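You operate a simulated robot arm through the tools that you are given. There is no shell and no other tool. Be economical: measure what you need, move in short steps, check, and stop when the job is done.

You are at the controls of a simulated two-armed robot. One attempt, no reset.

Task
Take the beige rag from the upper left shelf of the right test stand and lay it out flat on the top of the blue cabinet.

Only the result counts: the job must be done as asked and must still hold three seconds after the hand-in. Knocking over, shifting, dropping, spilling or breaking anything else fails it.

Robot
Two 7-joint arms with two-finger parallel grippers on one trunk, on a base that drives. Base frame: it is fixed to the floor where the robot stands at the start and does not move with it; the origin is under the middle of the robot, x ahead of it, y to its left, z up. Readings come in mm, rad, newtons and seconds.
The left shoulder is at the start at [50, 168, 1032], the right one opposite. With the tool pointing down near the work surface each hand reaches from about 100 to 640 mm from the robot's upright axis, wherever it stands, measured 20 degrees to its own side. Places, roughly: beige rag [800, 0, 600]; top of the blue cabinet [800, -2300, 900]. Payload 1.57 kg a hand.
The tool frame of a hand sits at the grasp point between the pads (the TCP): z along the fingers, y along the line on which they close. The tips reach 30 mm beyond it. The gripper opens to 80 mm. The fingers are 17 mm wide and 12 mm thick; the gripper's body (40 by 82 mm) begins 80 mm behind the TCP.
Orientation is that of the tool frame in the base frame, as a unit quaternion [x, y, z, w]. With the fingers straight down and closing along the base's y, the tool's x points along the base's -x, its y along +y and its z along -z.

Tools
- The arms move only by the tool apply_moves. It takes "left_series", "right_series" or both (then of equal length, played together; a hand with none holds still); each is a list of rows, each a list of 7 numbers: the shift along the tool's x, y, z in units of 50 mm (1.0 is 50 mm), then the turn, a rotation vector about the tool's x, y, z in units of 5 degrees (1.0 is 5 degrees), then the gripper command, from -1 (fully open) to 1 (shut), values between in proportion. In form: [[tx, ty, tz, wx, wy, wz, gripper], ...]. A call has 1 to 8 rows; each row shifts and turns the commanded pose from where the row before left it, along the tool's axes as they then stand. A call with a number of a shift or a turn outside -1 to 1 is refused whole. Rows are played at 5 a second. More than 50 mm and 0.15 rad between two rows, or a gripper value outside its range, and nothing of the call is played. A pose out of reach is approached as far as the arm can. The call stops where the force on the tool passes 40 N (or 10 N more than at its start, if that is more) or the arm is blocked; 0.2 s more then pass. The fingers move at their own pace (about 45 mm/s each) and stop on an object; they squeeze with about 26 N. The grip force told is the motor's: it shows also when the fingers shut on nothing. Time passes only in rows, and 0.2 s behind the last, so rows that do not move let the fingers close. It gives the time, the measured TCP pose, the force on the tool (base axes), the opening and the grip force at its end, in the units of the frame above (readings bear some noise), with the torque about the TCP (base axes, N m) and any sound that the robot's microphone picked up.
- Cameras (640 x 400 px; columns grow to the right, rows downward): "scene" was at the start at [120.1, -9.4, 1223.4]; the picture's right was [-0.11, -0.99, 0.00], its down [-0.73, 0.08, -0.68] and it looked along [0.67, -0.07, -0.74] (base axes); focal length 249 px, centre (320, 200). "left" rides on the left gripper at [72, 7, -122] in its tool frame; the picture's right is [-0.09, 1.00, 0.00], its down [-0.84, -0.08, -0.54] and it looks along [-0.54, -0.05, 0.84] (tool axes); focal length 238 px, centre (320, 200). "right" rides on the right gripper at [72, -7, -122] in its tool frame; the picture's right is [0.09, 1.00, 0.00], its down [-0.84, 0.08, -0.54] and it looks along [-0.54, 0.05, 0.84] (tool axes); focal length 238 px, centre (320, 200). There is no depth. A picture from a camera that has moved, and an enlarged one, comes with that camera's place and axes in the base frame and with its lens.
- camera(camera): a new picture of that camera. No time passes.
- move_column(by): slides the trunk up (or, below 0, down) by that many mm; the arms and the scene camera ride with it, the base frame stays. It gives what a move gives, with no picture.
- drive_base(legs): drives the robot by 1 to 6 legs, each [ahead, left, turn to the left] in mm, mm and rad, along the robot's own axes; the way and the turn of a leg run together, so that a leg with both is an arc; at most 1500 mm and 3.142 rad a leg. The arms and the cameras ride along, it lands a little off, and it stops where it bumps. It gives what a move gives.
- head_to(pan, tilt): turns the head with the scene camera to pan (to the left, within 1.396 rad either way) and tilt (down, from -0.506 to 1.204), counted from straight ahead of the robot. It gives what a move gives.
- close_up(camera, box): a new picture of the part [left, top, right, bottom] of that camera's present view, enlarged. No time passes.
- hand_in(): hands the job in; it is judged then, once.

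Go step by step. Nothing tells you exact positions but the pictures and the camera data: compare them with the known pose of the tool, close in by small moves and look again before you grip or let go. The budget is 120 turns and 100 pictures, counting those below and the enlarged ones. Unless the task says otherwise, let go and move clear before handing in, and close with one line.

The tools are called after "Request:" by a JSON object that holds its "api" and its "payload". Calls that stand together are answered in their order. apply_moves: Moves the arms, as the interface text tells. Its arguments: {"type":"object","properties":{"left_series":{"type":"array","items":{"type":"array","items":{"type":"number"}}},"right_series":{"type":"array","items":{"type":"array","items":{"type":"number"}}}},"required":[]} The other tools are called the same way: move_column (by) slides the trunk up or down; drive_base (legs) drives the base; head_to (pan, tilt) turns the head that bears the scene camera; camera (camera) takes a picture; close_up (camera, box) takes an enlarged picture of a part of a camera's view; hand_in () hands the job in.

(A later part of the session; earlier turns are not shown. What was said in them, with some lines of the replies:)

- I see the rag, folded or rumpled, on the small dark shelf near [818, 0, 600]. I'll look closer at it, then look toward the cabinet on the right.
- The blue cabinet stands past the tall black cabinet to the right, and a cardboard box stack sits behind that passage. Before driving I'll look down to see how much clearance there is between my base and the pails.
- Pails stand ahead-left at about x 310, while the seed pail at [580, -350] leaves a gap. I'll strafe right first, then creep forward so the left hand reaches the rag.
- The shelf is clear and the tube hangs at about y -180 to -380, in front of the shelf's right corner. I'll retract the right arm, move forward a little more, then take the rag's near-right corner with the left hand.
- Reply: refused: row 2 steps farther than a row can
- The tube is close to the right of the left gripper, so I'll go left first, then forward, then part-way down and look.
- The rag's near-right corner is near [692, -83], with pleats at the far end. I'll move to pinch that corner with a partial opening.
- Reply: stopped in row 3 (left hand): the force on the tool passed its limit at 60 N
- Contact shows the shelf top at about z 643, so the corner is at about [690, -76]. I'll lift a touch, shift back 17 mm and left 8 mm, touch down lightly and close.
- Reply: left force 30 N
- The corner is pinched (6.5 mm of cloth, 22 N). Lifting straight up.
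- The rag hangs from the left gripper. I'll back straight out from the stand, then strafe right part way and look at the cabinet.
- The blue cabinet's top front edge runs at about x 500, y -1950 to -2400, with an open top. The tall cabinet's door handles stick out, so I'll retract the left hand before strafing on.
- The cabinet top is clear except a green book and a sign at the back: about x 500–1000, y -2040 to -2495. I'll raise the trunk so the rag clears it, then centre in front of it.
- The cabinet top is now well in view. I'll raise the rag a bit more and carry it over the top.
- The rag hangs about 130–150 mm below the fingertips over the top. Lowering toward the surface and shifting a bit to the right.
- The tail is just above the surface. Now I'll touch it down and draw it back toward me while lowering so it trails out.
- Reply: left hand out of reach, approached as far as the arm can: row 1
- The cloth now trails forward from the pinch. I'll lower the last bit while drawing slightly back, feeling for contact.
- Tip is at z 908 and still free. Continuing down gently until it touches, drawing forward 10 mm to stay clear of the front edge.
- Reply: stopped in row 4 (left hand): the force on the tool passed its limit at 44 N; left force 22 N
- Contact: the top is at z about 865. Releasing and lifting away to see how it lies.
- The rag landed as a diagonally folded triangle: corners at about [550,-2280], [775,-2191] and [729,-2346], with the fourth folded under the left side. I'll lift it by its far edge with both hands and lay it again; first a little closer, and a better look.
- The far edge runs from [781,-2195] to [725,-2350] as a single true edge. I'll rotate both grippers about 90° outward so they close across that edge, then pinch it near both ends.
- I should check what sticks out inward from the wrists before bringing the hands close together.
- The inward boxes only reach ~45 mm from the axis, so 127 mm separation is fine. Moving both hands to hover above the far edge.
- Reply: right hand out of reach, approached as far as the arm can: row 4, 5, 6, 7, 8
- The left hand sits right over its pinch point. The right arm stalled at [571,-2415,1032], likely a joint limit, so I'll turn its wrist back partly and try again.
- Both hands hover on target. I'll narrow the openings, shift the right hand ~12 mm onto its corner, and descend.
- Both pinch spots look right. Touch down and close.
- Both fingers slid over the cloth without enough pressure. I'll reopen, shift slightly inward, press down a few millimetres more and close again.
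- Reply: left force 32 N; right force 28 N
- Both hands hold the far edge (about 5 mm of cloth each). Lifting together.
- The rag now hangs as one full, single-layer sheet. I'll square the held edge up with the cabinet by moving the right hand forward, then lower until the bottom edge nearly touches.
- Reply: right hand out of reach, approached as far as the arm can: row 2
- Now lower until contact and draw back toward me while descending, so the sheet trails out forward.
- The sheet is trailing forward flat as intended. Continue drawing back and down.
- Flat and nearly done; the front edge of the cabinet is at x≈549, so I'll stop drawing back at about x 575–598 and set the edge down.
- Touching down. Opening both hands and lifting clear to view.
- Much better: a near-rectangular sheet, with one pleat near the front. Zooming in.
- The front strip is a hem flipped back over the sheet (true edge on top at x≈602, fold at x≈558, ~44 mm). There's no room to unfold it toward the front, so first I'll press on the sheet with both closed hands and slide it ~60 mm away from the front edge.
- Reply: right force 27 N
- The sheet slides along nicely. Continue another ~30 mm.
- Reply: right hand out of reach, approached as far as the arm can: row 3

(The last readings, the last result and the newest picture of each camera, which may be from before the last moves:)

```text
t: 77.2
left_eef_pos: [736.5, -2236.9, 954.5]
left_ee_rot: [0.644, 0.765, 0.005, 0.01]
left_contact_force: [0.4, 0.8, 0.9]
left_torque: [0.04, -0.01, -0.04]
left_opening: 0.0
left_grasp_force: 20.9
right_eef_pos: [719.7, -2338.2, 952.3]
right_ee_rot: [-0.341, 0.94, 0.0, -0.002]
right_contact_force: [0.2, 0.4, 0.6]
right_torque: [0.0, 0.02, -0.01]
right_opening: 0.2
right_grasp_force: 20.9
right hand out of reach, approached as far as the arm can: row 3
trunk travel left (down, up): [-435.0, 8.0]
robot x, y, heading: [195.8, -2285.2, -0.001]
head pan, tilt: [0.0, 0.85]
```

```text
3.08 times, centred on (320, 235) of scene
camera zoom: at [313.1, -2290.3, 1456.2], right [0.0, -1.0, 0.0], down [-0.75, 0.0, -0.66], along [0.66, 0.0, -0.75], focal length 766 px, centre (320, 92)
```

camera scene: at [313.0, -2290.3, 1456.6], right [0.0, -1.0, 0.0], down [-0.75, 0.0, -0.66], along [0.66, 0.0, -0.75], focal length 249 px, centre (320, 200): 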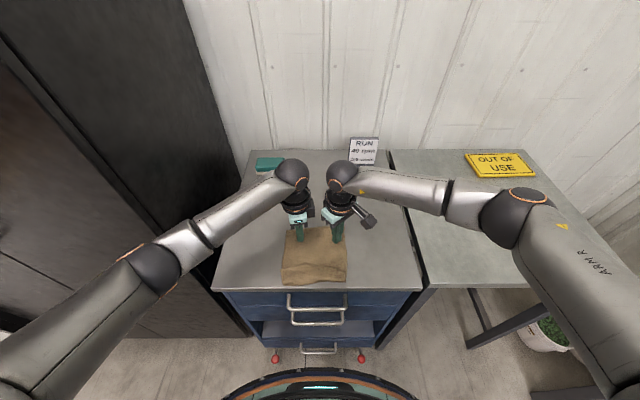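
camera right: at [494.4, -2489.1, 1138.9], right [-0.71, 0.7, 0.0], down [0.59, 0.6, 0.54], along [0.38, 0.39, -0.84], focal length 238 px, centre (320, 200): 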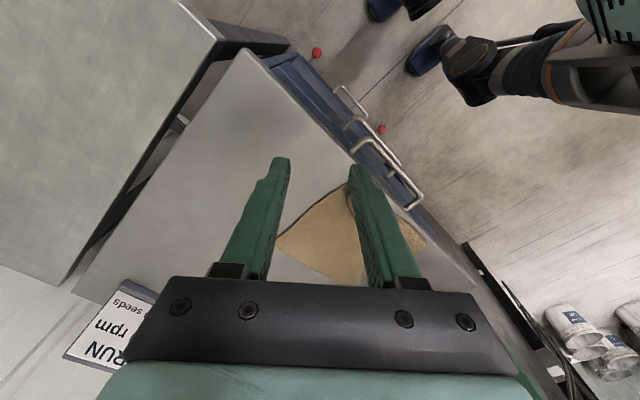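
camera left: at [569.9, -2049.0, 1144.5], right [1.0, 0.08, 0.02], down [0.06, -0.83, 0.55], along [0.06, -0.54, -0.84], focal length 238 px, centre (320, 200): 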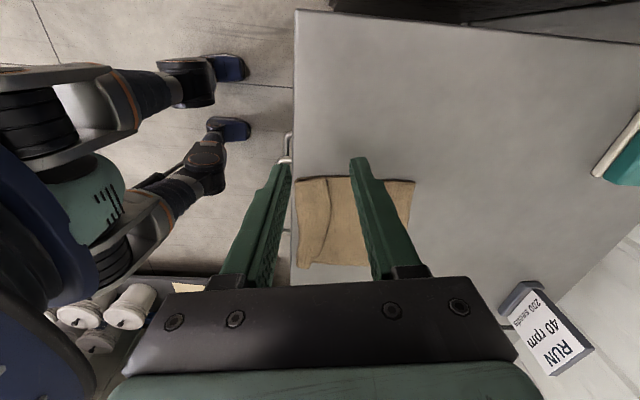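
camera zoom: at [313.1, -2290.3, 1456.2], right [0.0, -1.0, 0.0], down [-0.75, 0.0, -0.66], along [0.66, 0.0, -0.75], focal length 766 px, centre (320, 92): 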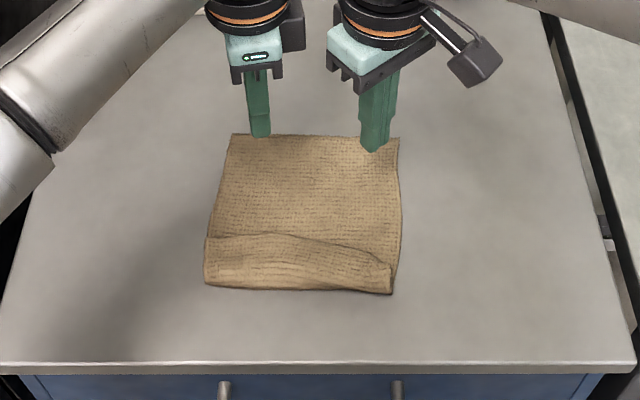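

Good: fold now at x≈611. Next, I'll hold the sheet down with the left hand and use the right fingertip to roll the flipped hem back toward the front by light friction.

Request:
{"api": "apply_moves", "payload": {"left_series": [[0.31, -0.37, 0, 0, 0, 0, 1], [0, 0, 0.5, 0, 0, 0, 1], [0, 0, 0.5, 0, 0, 0, 1], [0, 0, 0.2, 0, 0, 0, 1], [0, 0, 0.14, 0, 0, 0, 1]], "right_series": [[0.407, 0.838, 0, 0, 0, 0, 1], [0.407, 0.838, 0, 0, 0, 0, 1], [0, 0, 0.5, 0, 0, 0, 1], [0, 0, 0.5, 0, 0, 0, 1], [0, 0, 0.1, 0, 0, 0, 1]]}}

Request:
{"api": "close_up", "payload": {"camera": "scene", "box": [220, 170, 420, 300]}}

```text
t: 78.4
left_eef_pos: [719.0, -2224.2, 892.1]
left_ee_rot: [0.644, 0.765, 0.007, 0.014]
left_contact_force: [-3.0, 2.7, 25.2]
left_torque: [0.09, 0.09, -0.02]
left_opening: 0.0
left_grasp_force: 21.1
right_eef_pos: [636.5, -2298.6, 901.4]
right_ee_rot: [-0.341, 0.94, -0.001, 0.001]
right_contact_force: [0.5, -0.5, 0.4]
right_torque: [0.04, 0.0, 0.0]
right_opening: 0.0
right_grasp_force: 21.7
trunk travel left (down, up): [-435.0, 8.0]
robot x, y, heading: [190.0, -2286.9, -0.004]
head pan, tilt: [0.0, 0.85]
```

```text
3.08 times, centred on (320, 235) of scene
camera zoom: at [310.5, -2290.1, 1457.4], right [0.0, -1.0, 0.0], down [-0.75, 0.0, -0.66], along [0.66, 0.0, -0.75], focal length 766 px, centre (320, 92)
```

zoom: 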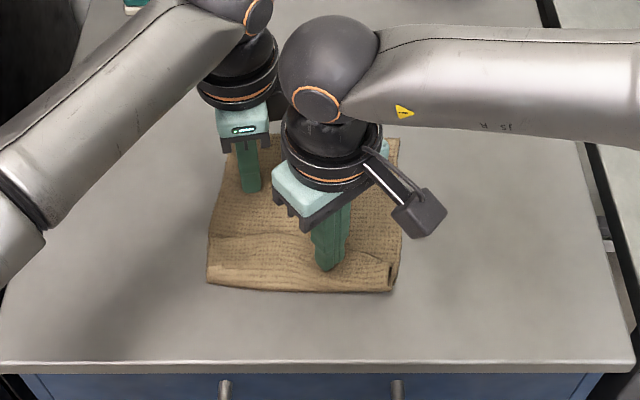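

Request:
{"api": "apply_moves", "payload": {"right_series": [[0, 0, 0.1, 0, 0, 0, 1], [0.23, 0.193, 0.02, 0, 0, 0, 1], [0.23, 0.193, 0, 0, 0, 0, 1], [0.23, 0.193, 0, 0, 0, 0, 1]]}}

Request:
{"api": "close_up", "payload": {"camera": "scene", "box": [220, 170, 420, 300]}}

```text
t: 79.4
left_eef_pos: [718.7, -2226.1, 891.8]
left_ee_rot: [0.644, 0.765, 0.007, 0.015]
left_contact_force: [-1.8, 0.8, 33.3]
left_torque: [0.04, 0.2, -0.11]
left_opening: 0.1
left_grasp_force: 20.9
right_eef_pos: [591.1, -2297.9, 895.8]
right_ee_rot: [-0.341, 0.94, 0.001, 0.004]
right_contact_force: [8.4, 3.6, 15.1]
right_torque: [0.05, -0.24, 0.0]
right_opening: 0.0
right_grasp_force: 21.3
trunk travel left (down, up): [-435.0, 8.0]
robot x, y, heading: [194.5, -2288.6, -0.002]
head pan, tilt: [0.0, 0.85]
```

```text
3.08 times, centred on (320, 235) of scene
camera zoom: at [309.6, -2290.2, 1457.1], right [0.0, -1.0, 0.0], down [-0.75, 0.0, -0.66], along [0.66, 0.0, -0.75], focal length 766 px, centre (320, 92)
```

zoom: 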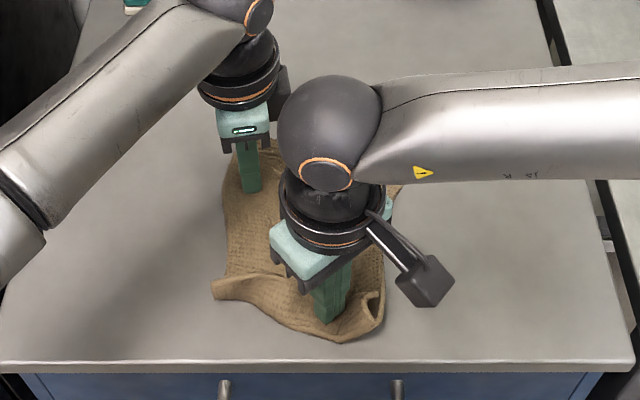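

Request:
{"api": "apply_moves", "payload": {"right_series": [[0, 0, -0.5, 0, 0, 0, 1], [0, 0, -0.9, 0, 0, 0, 1], [0.5, -0.8, -0.3, 0, 0, 0, 1], [0.5, -0.8, 0, 0, 0, 0, 1]]}}

Request:
{"api": "close_up", "payload": {"camera": "scene", "box": [240, 190, 390, 290]}}

```text
t: 80.4
left_eef_pos: [718.9, -2226.2, 893.0]
left_ee_rot: [0.644, 0.765, 0.008, 0.015]
left_contact_force: [-2.1, 0.0, 34.2]
left_torque: [0.02, 0.15, 0.0]
left_opening: 0.0
left_grasp_force: 21.4
right_eef_pos: [601.1, -2392.3, 980.0]
right_ee_rot: [-0.342, 0.94, 0.0, 0.003]
right_contact_force: [-0.2, 0.0, 0.0]
right_torque: [0.03, 0.0, 0.02]
right_opening: 0.0
right_grasp_force: 21.1
trunk travel left (down, up): [-435.0, 8.0]
robot x, y, heading: [196.9, -2289.6, 0.001]
head pan, tilt: [0.0, 0.85]
```

```text
4.00 times, centred on (315, 240) of scene
camera zoom: at [309.5, -2291.2, 1456.9], right [0.0, -1.0, 0.0], down [-0.75, 0.0, -0.66], along [0.66, 0.0, -0.75], focal length 995 px, centre (340, 40)
```

zoom: 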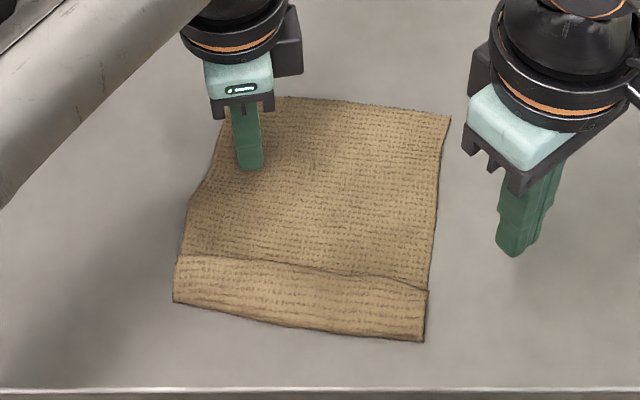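

The hem sprang back and rolls only slightly. Since the flip came from reversing the sheet around the pinch, I'll re-grip the far edge and this time lay it by moving forward, so the pinch opens flat. First I'll slide the sheet back ~35 mm so the right hand can reach the far corner.

Request:
{"api": "apply_moves", "payload": {"left_series": [[0, 0, 0, 0, 0, 0, 1], [0, 0, 0, 0, 0, 0, 1], [0, 0, 0, 0, 0, 0, 1], [0, 0, 0, 0, 0, 0, 1], [0, 0, 0, 0, 0, 0, 1], [0.04, -0.23, 0, 0, 0, 0, 1], [0.04, -0.23, 0, 0, 0, 0, 1], [0.04, -0.23, 0, 0, 0, 0, 1]], "right_series": [[-0.72, -0.065, 0.45, 0, 0, 0, 1], [-0.72, -0.065, 0.45, 0, 0, 0, 1], [-0.72, -0.065, 0.45, 0, 0, 0, 1], [0, 0, 0.25, 0, 0, 0, 1], [0, 0, 0.2, 0, 0, 0, 1], [0.18, 0.15, 0, 0, 0, 0, 1], [0.18, 0.15, 0, 0, 0, 0, 1], [0.18, 0.15, 0, 0, 0, 0, 1]]}}

Request:
{"api": "apply_moves", "payload": {"left_series": [[0, 0, -0.5, 0, 0, 0, 1], [0, 0, -0.8, 0, 0, 0, 0], [0.9, 0, 0, 0, 0, 0, 0.0]], "right_series": [[0, 0, -0.5, 0, 0, 0, 1], [0, 0, -0.8, 0, 0, 0, 0], [0.9, 0, 0, 0, 0, 0, 0.0]]}}

Request:
{"api": "close_up", "payload": {"camera": "scene", "box": [220, 180, 410, 300]}}

```text
t: 82.2
left_eef_pos: [685.5, -2225.8, 892.9]
left_ee_rot: [0.643, 0.765, 0.009, 0.016]
left_contact_force: [6.7, 1.5, 34.4]
left_torque: [0.05, -0.11, -0.01]
left_opening: 0.1
left_grasp_force: 21.8
right_eef_pos: [658.4, -2328.4, 891.3]
right_ee_rot: [-0.341, 0.94, 0.0, 0.006]
right_contact_force: [5.6, 0.5, 28.0]
right_torque: [0.04, -0.19, 0.02]
right_opening: 0.2
right_grasp_force: 21.2
trunk travel left (down, up): [-435.0, 8.0]
robot x, y, heading: [191.6, -2290.1, -0.004]
head pan, tilt: [0.0, 0.85]
```

```text
t: 83.0
left_eef_pos: [675.6, -2178.3, 950.8]
left_ee_rot: [0.644, 0.765, 0.005, 0.01]
left_contact_force: [-0.5, -0.3, -0.6]
left_torque: [-0.03, -0.01, 0.01]
left_opening: 39.7
left_grasp_force: 0.0
right_eef_pos: [622.9, -2358.4, 952.6]
right_ee_rot: [-0.342, 0.94, -0.001, -0.001]
right_contact_force: [0.0, -1.3, 0.5]
right_torque: [-0.02, 0.0, 0.03]
right_opening: 40.4
right_grasp_force: 0.1
trunk travel left (down, up): [-435.0, 8.0]
robot x, y, heading: [192.5, -2291.9, -0.0]
head pan, tilt: [0.0, 0.85]
```

```text
3.33 times, centred on (315, 240) of scene
camera zoom: at [312.5, -2290.0, 1456.5], right [0.0, -1.0, 0.0], down [-0.75, 0.0, -0.66], along [0.66, 0.0, -0.75], focal length 830 px, centre (337, 67)
```

zoom: 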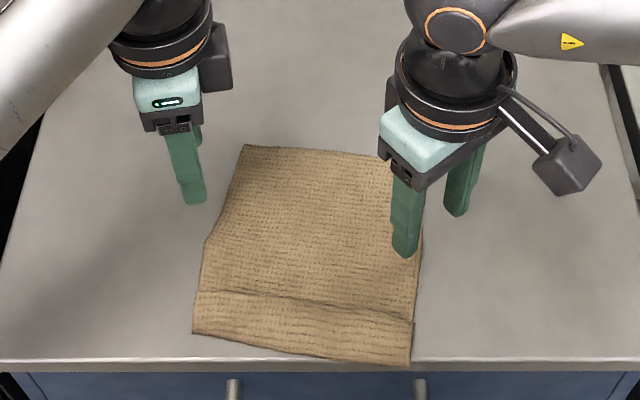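

The far corners are at about [739,-2208] and [726,-2369], reachable now. Moving both hands over them.

Request:
{"api": "apply_moves", "payload": {"left_series": [[-0.53, 0.485, 0, 0, 0, 0, 0], [-0.53, 0.485, 0, 0, 0, 0, 0], [0, 0, 0.5, 0, 0, 0, 0], [0, 0, 0.4, 0, 0, 0, 0]], "right_series": [[-0.71, -0.66, 0, 0, 0, 0, 0], [-0.71, -0.66, 0, 0, 0, 0, 0], [0, 0, 0.5, 0, 0, 0, 0], [0, 0, 0.45, 0, 0, 0, 0]]}}

Request:
{"api": "camera", "payload": {"camera": "left"}}

Request:
{"api": "camera", "payload": {"camera": "right"}}

```text
t: 84.0
left_eef_pos: [732.6, -2224.4, 906.9]
left_ee_rot: [0.643, 0.766, 0.006, 0.01]
left_contact_force: [0.1, 0.2, -0.4]
left_torque: [0.06, -0.02, 0.02]
left_opening: 40.4
left_grasp_force: 0.1
right_eef_pos: [721.5, -2363.8, 903.3]
right_ee_rot: [-0.341, 0.94, 0.0, 0.0]
right_contact_force: [0.8, 0.0, -0.7]
right_torque: [-0.02, 0.01, -0.02]
right_opening: 39.8
right_grasp_force: 0.2
trunk travel left (down, up): [-435.0, 8.0]
robot x, y, heading: [196.4, -2288.9, -0.001]
head pan, tilt: [0.0, 0.85]
```

```text
33 pictures are left
camera left: at [725.3, -2151.8, 1029.2], right [1.0, 0.08, 0.02], down [0.06, -0.83, 0.55], along [0.06, -0.54, -0.84], focal length 238 px, centre (320, 200)
```

left: 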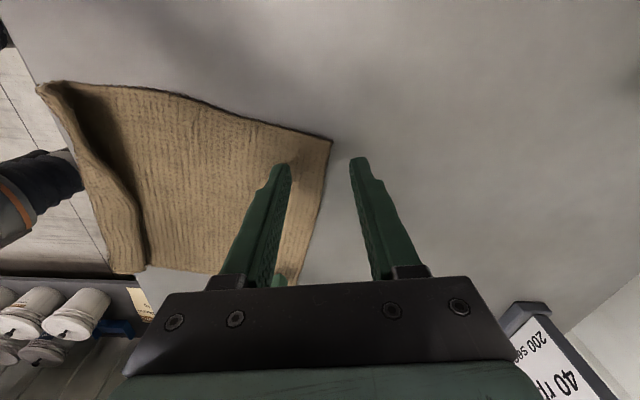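

```text
32 pictures are left
camera right: at [668.7, -2415.5, 1025.8], right [-0.71, 0.7, 0.0], down [0.59, 0.6, 0.54], along [0.38, 0.39, -0.84], focal length 238 px, centre (320, 200)
```

right: 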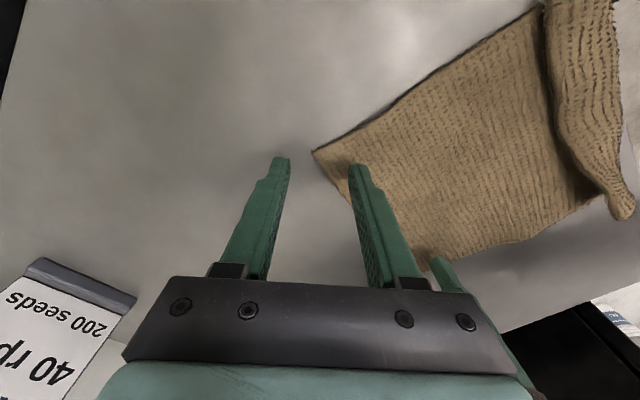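

Both are well placed. Press and close.

Request:
{"api": "apply_moves", "payload": {"left_series": [[0, 0, 0.2, 0, 0, 0, 0], [0, 0, 0.17, 0, 0, 0, 0], [0, 0, 0, 0, 0, 0, 1], [0, 0, 0, 0, 0, 0, 1], [0, 0, 0, 0, 0, 0, 1], [0, 0, 0, 0, 0, 0, 1]], "right_series": [[0, 0, 0.15, 0, 0, 0, 0], [0, 0, 0.15, 0, 0, 0, 0], [0, 0, 0, 0, 0, 0, 1], [0, 0, 0, 0, 0, 0, 1], [0, 0, 0, 0, 0, 0, 1], [0, 0, 0, 0, 0, 0, 1]]}}

```text
t: 85.4
left_eef_pos: [732.4, -2225.0, 893.4]
left_ee_rot: [0.644, 0.765, 0.005, 0.014]
left_contact_force: [-0.9, -8.3, 18.3]
left_torque: [-0.27, 0.08, 0.03]
left_opening: 3.3
left_grasp_force: 24.5
right_eef_pos: [718.9, -2362.7, 892.4]
right_ee_rot: [-0.342, 0.94, 0.001, 0.002]
right_contact_force: [0.4, 8.7, 12.1]
right_torque: [0.3, 0.04, -0.05]
right_opening: 2.5
right_grasp_force: 23.4
trunk travel left (down, up): [-435.0, 8.0]
robot x, y, heading: [197.5, -2288.1, -0.003]
head pan, tilt: [0.0, 0.85]
```

Gripped (3.3 and 2.5 mm). Lift and look.

Request:
{"api": "apply_moves", "payload": {"left_series": [[0, 0, -0.4, 0, 0, 0, 1], [0, 0, -0.8, 0, 0, 0, 1], [0, 0, -0.9, 0, 0, 0, 1], [0, 0, -0.9, 0, 0, 0, 1], [0, 0, -0.9, 0, 0, 0, 1], [0, 0, -0.9, 0, 0, 0, 1]], "right_series": [[0, 0, -0.4, 0, 0, 0, 1], [0, 0, -0.8, 0, 0, 0, 1], [0, 0, -0.9, 0, 0, 0, 1], [0, 0, -0.9, 0, 0, 0, 1], [0, 0, -0.9, 0, 0, 0, 1], [0, 0, -0.9, 0, 0, 0, 1]]}}

Request:
{"api": "close_up", "payload": {"camera": "scene", "box": [200, 110, 440, 290]}}

```text
t: 86.8
left_eef_pos: [728.1, -2222.0, 1129.1]
left_ee_rot: [0.643, 0.766, 0.006, 0.01]
left_contact_force: [0.4, 0.4, -0.3]
left_torque: [0.02, 0.01, -0.01]
left_opening: 3.0
left_grasp_force: 24.9
right_eef_pos: [720.1, -2362.8, 1131.8]
right_ee_rot: [-0.341, 0.94, 0.0, 0.0]
right_contact_force: [0.4, 0.7, -0.3]
right_torque: [-0.03, 0.01, -0.03]
right_opening: 2.4
right_grasp_force: 23.8
trunk travel left (down, up): [-435.0, 8.0]
robot x, y, heading: [192.2, -2286.6, 0.0]
head pan, tilt: [0.0, 0.85]
```

```text
2.22 times, centred on (320, 200) of scene
camera zoom: at [312.4, -2290.2, 1456.5], right [0.0, -1.0, 0.0], down [-0.75, 0.0, -0.66], along [0.66, 0.0, -0.75], focal length 553 px, centre (320, 200)
```

zoom: 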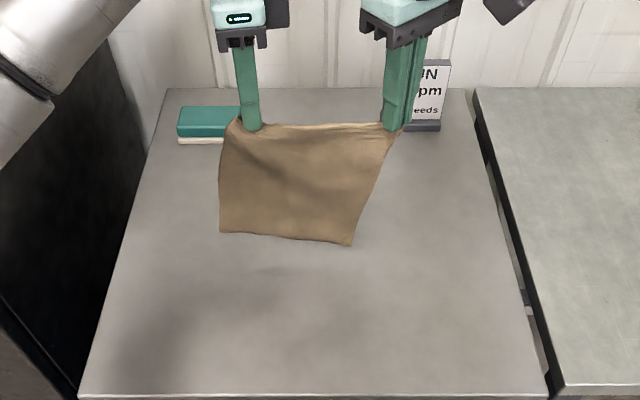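

The sheet hangs straight and the hem appears to have dropped open. Now move back ~150 mm toward the front edge at height, then lower so the bottom edge touches.

Request:
{"api": "apply_moves", "payload": {"left_series": [[0.13, -0.74, 0, 0, 0, 0, 1], [0.13, -0.74, 0, 0, 0, 0, 1], [0.13, -0.74, 0, 0, 0, 0, 1], [0.13, -0.74, 0, 0, 0, 0, 1], [0, 0, 0, 0, 0, 0, 1], [0, 0, 0.5, 0, 0, 0, 1], [0, 0, 0.5, 0, 0, 0, 1]], "right_series": [[0.575, 0.4825, 0, 0, 0, 0, 1], [0.575, 0.4825, 0, 0, 0, 0, 1], [0.575, 0.4825, 0, 0, 0, 0, 1], [0.575, 0.4825, 0, 0, 0, 0, 1], [0, 0, 0, 0, 0, 0, 1], [0, 0, 0.5, 0, 0, 0, 1], [0, 0, 0.5, 0, 0, 0, 1]]}}

Request:
{"api": "close_up", "payload": {"camera": "scene", "box": [200, 150, 440, 330]}}

Request:
{"api": "camera", "payload": {"camera": "left"}}

```text
t: 88.4
left_eef_pos: [577.9, -2222.7, 1076.3]
left_ee_rot: [0.644, 0.765, 0.005, 0.011]
left_contact_force: [0.1, 0.1, -0.4]
left_torque: [0.0, 0.03, -0.01]
left_opening: 3.1
left_grasp_force: 24.1
right_eef_pos: [571.7, -2363.4, 1081.7]
right_ee_rot: [-0.341, 0.94, 0.0, 0.0]
right_contact_force: [0.2, -0.5, 0.0]
right_torque: [0.0, -0.01, 0.01]
right_opening: 2.5
right_grasp_force: 23.2
trunk travel left (down, up): [-435.0, 8.0]
robot x, y, heading: [193.8, -2288.7, -0.003]
head pan, tilt: [0.0, 0.85]
```

```text
2.22 times, centred on (320, 240) of scene
camera zoom: at [313.6, -2290.2, 1456.5], right [0.0, -1.0, 0.0], down [-0.75, 0.0, -0.66], along [0.66, 0.0, -0.75], focal length 553 px, centre (320, 111)
```

zoom: 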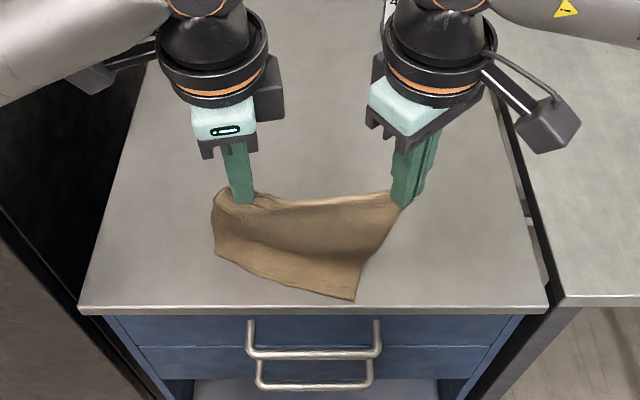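

```text
29 pictures are left
camera left: at [570.1, -2150.7, 1197.9], right [1.0, 0.08, 0.02], down [0.06, -0.83, 0.55], along [0.06, -0.55, -0.84], focal length 238 px, centre (320, 200)
```

left: 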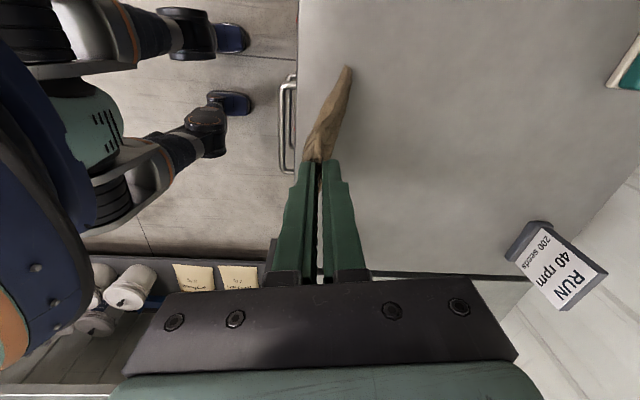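

Request:
{"api": "apply_moves", "payload": {"left_series": [[0, 0, 0, 0, 0, 0, 1], [0, 0, 0, 0, 0, 0, 1], [0, 0, 0, 0, 0, 0, 1], [0, 0, 0, 0, 0, 0, 1]], "right_series": [[0, 0, 0, 0, 0, 0, 1], [0, 0, 0, 0, 0, 0, 1], [0, 0, 0, 0, 0, 0, 1], [0, 0, 0, 0, 0, 0, 1]]}}

Request:
{"api": "camera", "payload": {"camera": "left"}}

Request:
{"api": "camera", "payload": {"camera": "right"}}

```text
t: 89.4
left_eef_pos: [577.8, -2221.4, 1076.3]
left_ee_rot: [0.643, 0.766, 0.005, 0.011]
left_contact_force: [0.3, 0.6, 1.1]
left_torque: [-0.05, 0.01, -0.02]
left_opening: 2.9
left_grasp_force: 23.8
right_eef_pos: [571.3, -2363.1, 1080.5]
right_ee_rot: [-0.341, 0.94, 0.0, -0.001]
right_contact_force: [-0.4, 0.9, -0.9]
right_torque: [0.02, 0.0, -0.01]
right_opening: 2.4
right_grasp_force: 24.1
trunk travel left (down, up): [-435.0, 8.0]
robot x, y, heading: [193.4, -2291.9, -0.002]
head pan, tilt: [0.0, 0.85]
```

```text
28 pictures are left
camera left: at [570.1, -2150.5, 1198.2], right [1.0, 0.08, 0.02], down [0.06, -0.83, 0.55], along [0.06, -0.55, -0.84], focal length 238 px, centre (320, 200)
```

left: 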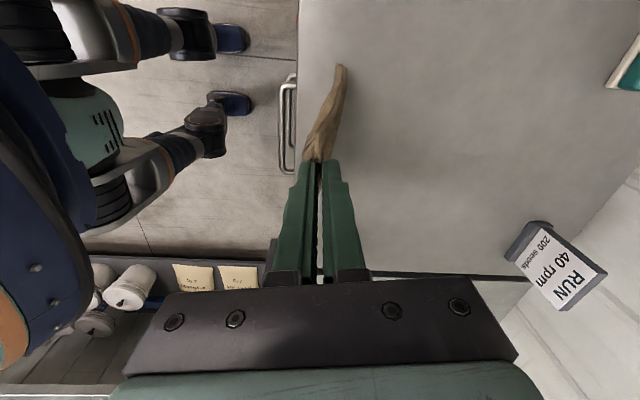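

```text
27 pictures are left
camera right: at [519.8, -2415.5, 1202.3], right [-0.71, 0.7, 0.0], down [0.59, 0.6, 0.54], along [0.38, 0.38, -0.84], focal length 238 px, centre (320, 200)
```

right: 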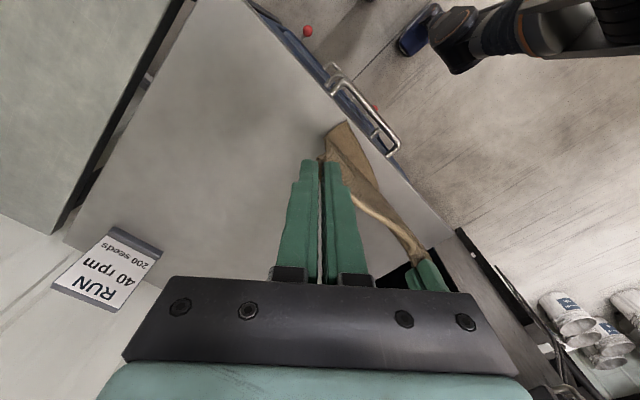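

It's settled, with the bottom just above the top surface. I'll move 15 mm forward, touch down, then sweep forward along an arc.

Request:
{"api": "apply_moves", "payload": {"left_series": [[-0.052, 0.296, 0, 0, 0, 0, 1], [0, 0, 0.4, 0, 0, 0, 1], [-0.122, 0.69, 0.16, 0, 0, 0, 1], [-0.122, 0.69, 0.3, 0, 0, 0, 1], [-0.104, 0.591, 0.5, 0, 0, 0, 1]], "right_series": [[-0.23, -0.193, 0, 0, 0, 0, 1], [0, 0, 0.45, 0, 0, 0, 1], [-0.536, -0.45, 0.16, 0, 0, 0, 1], [-0.536, -0.45, 0.3, 0, 0, 0, 1], [-0.46, -0.386, 0.5, 0, 0, 0, 1]]}}

Request:
{"api": "close_up", "payload": {"camera": "scene", "box": [200, 150, 440, 330]}}

```text
t: 90.6
left_eef_pos: [696.5, -2224.6, 1010.7]
left_ee_rot: [0.644, 0.765, 0.006, 0.01]
left_contact_force: [0.2, 0.1, 0.0]
left_torque: [0.01, 0.05, -0.04]
left_opening: 2.9
left_grasp_force: 24.3
right_eef_pos: [685.9, -2362.9, 1006.9]
right_ee_rot: [-0.341, 0.94, 0.0, 0.0]
right_contact_force: [-0.6, -0.2, -0.4]
right_torque: [0.03, 0.04, 0.01]
right_opening: 2.2
right_grasp_force: 24.0
trunk travel left (down, up): [-435.0, 8.0]
robot x, y, heading: [194.7, -2289.3, -0.0]
head pan, tilt: [0.0, 0.85]
```

```text
2.22 times, centred on (320, 240) of scene
camera zoom: at [314.5, -2290.3, 1456.4], right [0.0, -1.0, 0.0], down [-0.75, 0.0, -0.66], along [0.66, 0.0, -0.75], focal length 553 px, centre (320, 111)
```

zoom: 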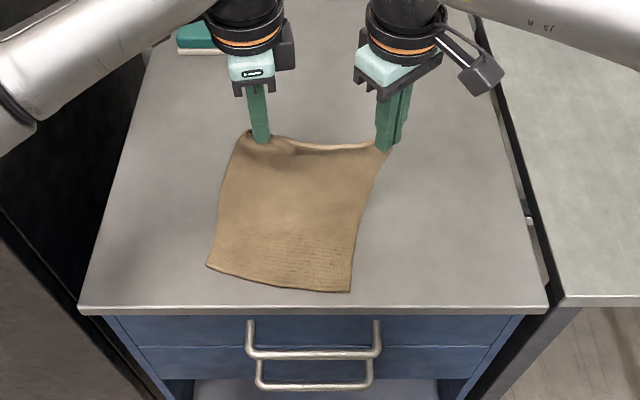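

The hem is gone and the sheet lies down cleanly from the front. Continue forward and down, shifting slightly left to square it.

Request:
{"api": "apply_moves", "payload": {"left_series": [[0.061, 0.458, 0.6, 0, 0, 0, 1], [0.086, 0.32, 0.7, 0, 0, 0, 1], [0.097, 0.139, 0.7, 0, 0, 0, 1]], "right_series": [[-0.427, -0.176, 0.6, 0, 0, 0, 1], [-0.32, -0.086, 0.7, 0, 0, 0, 1], [-0.169, 0.015, 0.65, 0, 0, 0, 1]]}}

Request:
{"api": "close_up", "payload": {"camera": "scene", "box": [200, 150, 440, 330]}}

```text
t: 91.4
left_eef_pos: [743.1, -2202.8, 914.4]
left_ee_rot: [0.643, 0.766, 0.006, 0.011]
left_contact_force: [0.7, 0.5, 0.1]
left_torque: [-0.03, 0.03, -0.02]
left_opening: 2.7
left_grasp_force: 24.3
right_eef_pos: [729.2, -2341.9, 911.9]
right_ee_rot: [-0.342, 0.94, 0.001, -0.001]
right_contact_force: [0.0, 0.2, 0.7]
right_torque: [-0.03, -0.01, -0.03]
right_opening: 2.2
right_grasp_force: 24.2
trunk travel left (down, up): [-435.0, 8.0]
robot x, y, heading: [196.4, -2290.7, -0.005]
head pan, tilt: [0.0, 0.85]
```

```text
2.22 times, centred on (320, 240) of scene
camera zoom: at [313.9, -2290.0, 1456.5], right [0.0, -1.0, 0.0], down [-0.75, 0.0, -0.66], along [0.66, 0.0, -0.75], focal length 553 px, centre (320, 111)
```

zoom: 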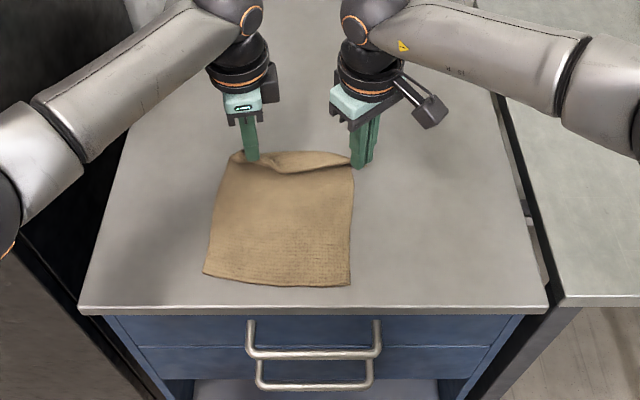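

Set the far edge down, spreading the hands a few millimetres to take out the sag, then open.

Request:
{"api": "apply_moves", "payload": {"left_series": [[0.1, 0, 0.17, 0, 0, 0, 1], [0.06, 0, 0.17, 0, 0, 0, 1], [0, 0, 0, 0, 0, 0, 0.2], [0, 0, 0, 0, 0, 0, 0], [0, 0, -0.2, 0, 0, 0, 0], [0, 0, -0.9, 0, 0, 0, 0], [0.8, 0, -0.5, 0, 0, 0, 0]], "right_series": [[0.064, -0.077, 0.15, 0, 0, 0, 1], [0.04, -0.05, 0.15, 0, 0, 0, 1], [0, 0, 0, 0, 0, 0, 0.2], [0, 0, 0, 0, 0, 0, 0], [0, 0, -0.2, 0, 0, 0, 0], [0, 0, -0.9, 0, 0, 0, 0], [0.6, -0.6, -0.4, 0, 0, 0, 0]]}}

Request:
{"api": "close_up", "payload": {"camera": "scene", "box": [240, 190, 390, 290]}}

```text
t: 93.0
left_eef_pos: [729.3, -2154.9, 975.1]
left_ee_rot: [0.644, 0.765, 0.005, 0.01]
left_contact_force: [-1.2, -0.7, 0.6]
left_torque: [0.0, -0.05, -0.02]
left_opening: 40.0
left_grasp_force: 0.0
right_eef_pos: [723.1, -2392.3, 973.5]
right_ee_rot: [-0.341, 0.94, 0.0, 0.001]
right_contact_force: [-1.2, 0.8, 0.5]
right_torque: [0.05, 0.01, -0.01]
right_opening: 39.8
right_grasp_force: 0.1
trunk travel left (down, up): [-435.0, 8.0]
robot x, y, heading: [192.5, -2291.1, -0.001]
head pan, tilt: [0.0, 0.85]
```

```text
4.00 times, centred on (315, 240) of scene
camera zoom: at [312.9, -2290.4, 1456.5], right [0.0, -1.0, 0.0], down [-0.75, 0.0, -0.66], along [0.66, 0.0, -0.75], focal length 995 px, centre (340, 40)
```

zoom: 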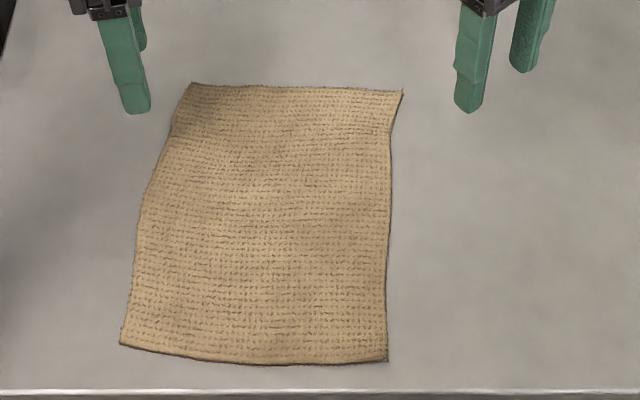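

The rag now lies as one full flat rectangle, inside the cabinet edge. I'll check its flatness from the wrist cameras.

Request:
{"api": "close_up", "payload": {"camera": "left", "box": [100, 60, 420, 300]}}

Request:
{"api": "close_up", "payload": {"camera": "right", "box": [280, 20, 640, 290]}}

```text
1.67 times, centred on (260, 180) of left
camera zoom: at [720.4, -2083.3, 1097.0], right [1.0, 0.08, 0.02], down [0.06, -0.83, 0.55], along [0.06, -0.54, -0.84], focal length 397 px, centre (420, 233)
```

zoom: 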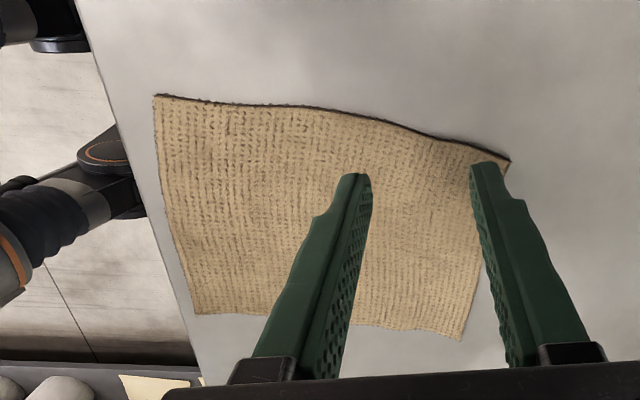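

```text
1.48 times, centred on (460, 155) of right
camera zoom: at [671.3, -2444.1, 1094.7], right [-0.71, 0.7, 0.0], down [0.59, 0.6, 0.54], along [0.38, 0.39, -0.84], focal length 353 px, centre (113, 267)
```

zoom: 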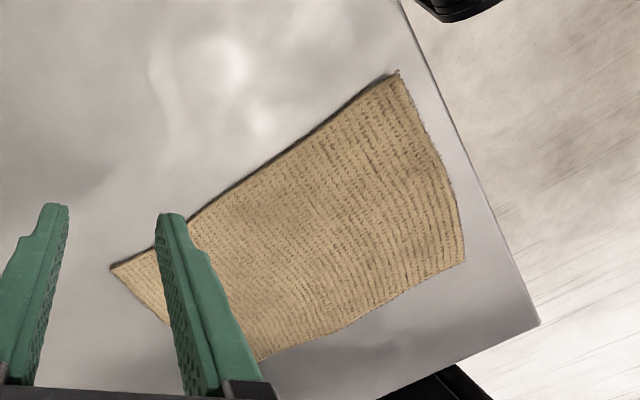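

It lies flat, single-layer, fully on the top. I'll raise both hands clear and take one last look.

Request:
{"api": "apply_moves", "payload": {"left_series": [[0, 0, -0.9, 0, 0, 0, 0], [0, 0, -0.9, 0, 0, 0, 0], [0, -0.9, 0, 0, 0, 0, 0], [0, -0.9, 0, 0, 0, 0, 0]], "right_series": [[0, 0, -0.9, 0, 0, 0, 0], [0, 0, -0.9, 0, 0, 0, 0], [0.7, 0.5, 0, 0, 0, 0, 0], [0.7, 0.5, 0, 0, 0, 0, 0]]}}

Request:
{"api": "camera", "payload": {"camera": "scene"}}

```text
t: 94.0
left_eef_pos: [642.6, -2171.1, 1060.5]
left_ee_rot: [0.643, 0.765, 0.006, 0.01]
left_contact_force: [0.7, -0.5, -0.4]
left_torque: [-0.02, -0.01, 0.0]
left_opening: 40.0
left_grasp_force: 0.0
right_eef_pos: [636.8, -2402.1, 1063.8]
right_ee_rot: [-0.34, 0.94, 0.0, 0.001]
right_contact_force: [0.4, -0.7, -0.5]
right_torque: [-0.01, -0.01, -0.02]
right_opening: 40.0
right_grasp_force: 0.1
trunk travel left (down, up): [-435.0, 8.0]
robot x, y, heading: [194.2, -2291.6, -0.002]
head pan, tilt: [0.0, 0.85]
```

```text
21 pictures are left
camera scene: at [312.4, -2290.5, 1456.6], right [0.0, -1.0, 0.0], down [-0.75, 0.0, -0.66], along [0.66, 0.0, -0.75], focal length 249 px, centre (320, 200)
```

scene: 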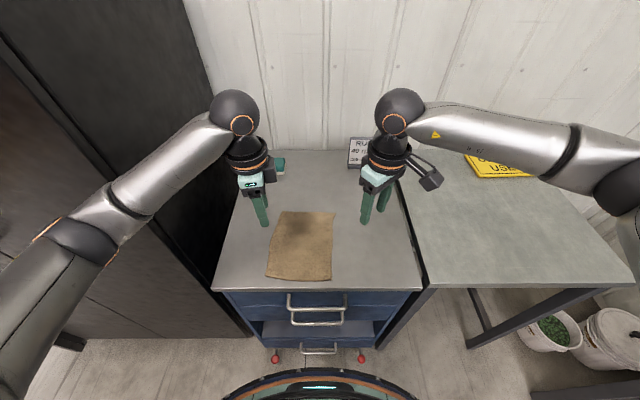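

The rag lies flat on the blue cabinet, the hands are clear, and the book and sign are where they were. Handing in.

Request:
{"api": "hand_in", "payload": {}}

```text
The job is handed in.
```

The beige rag is laid out flat, in a single layer, on top of the blue cabinet, both hands are clear of it, and I saw nothing else knocked or moved.
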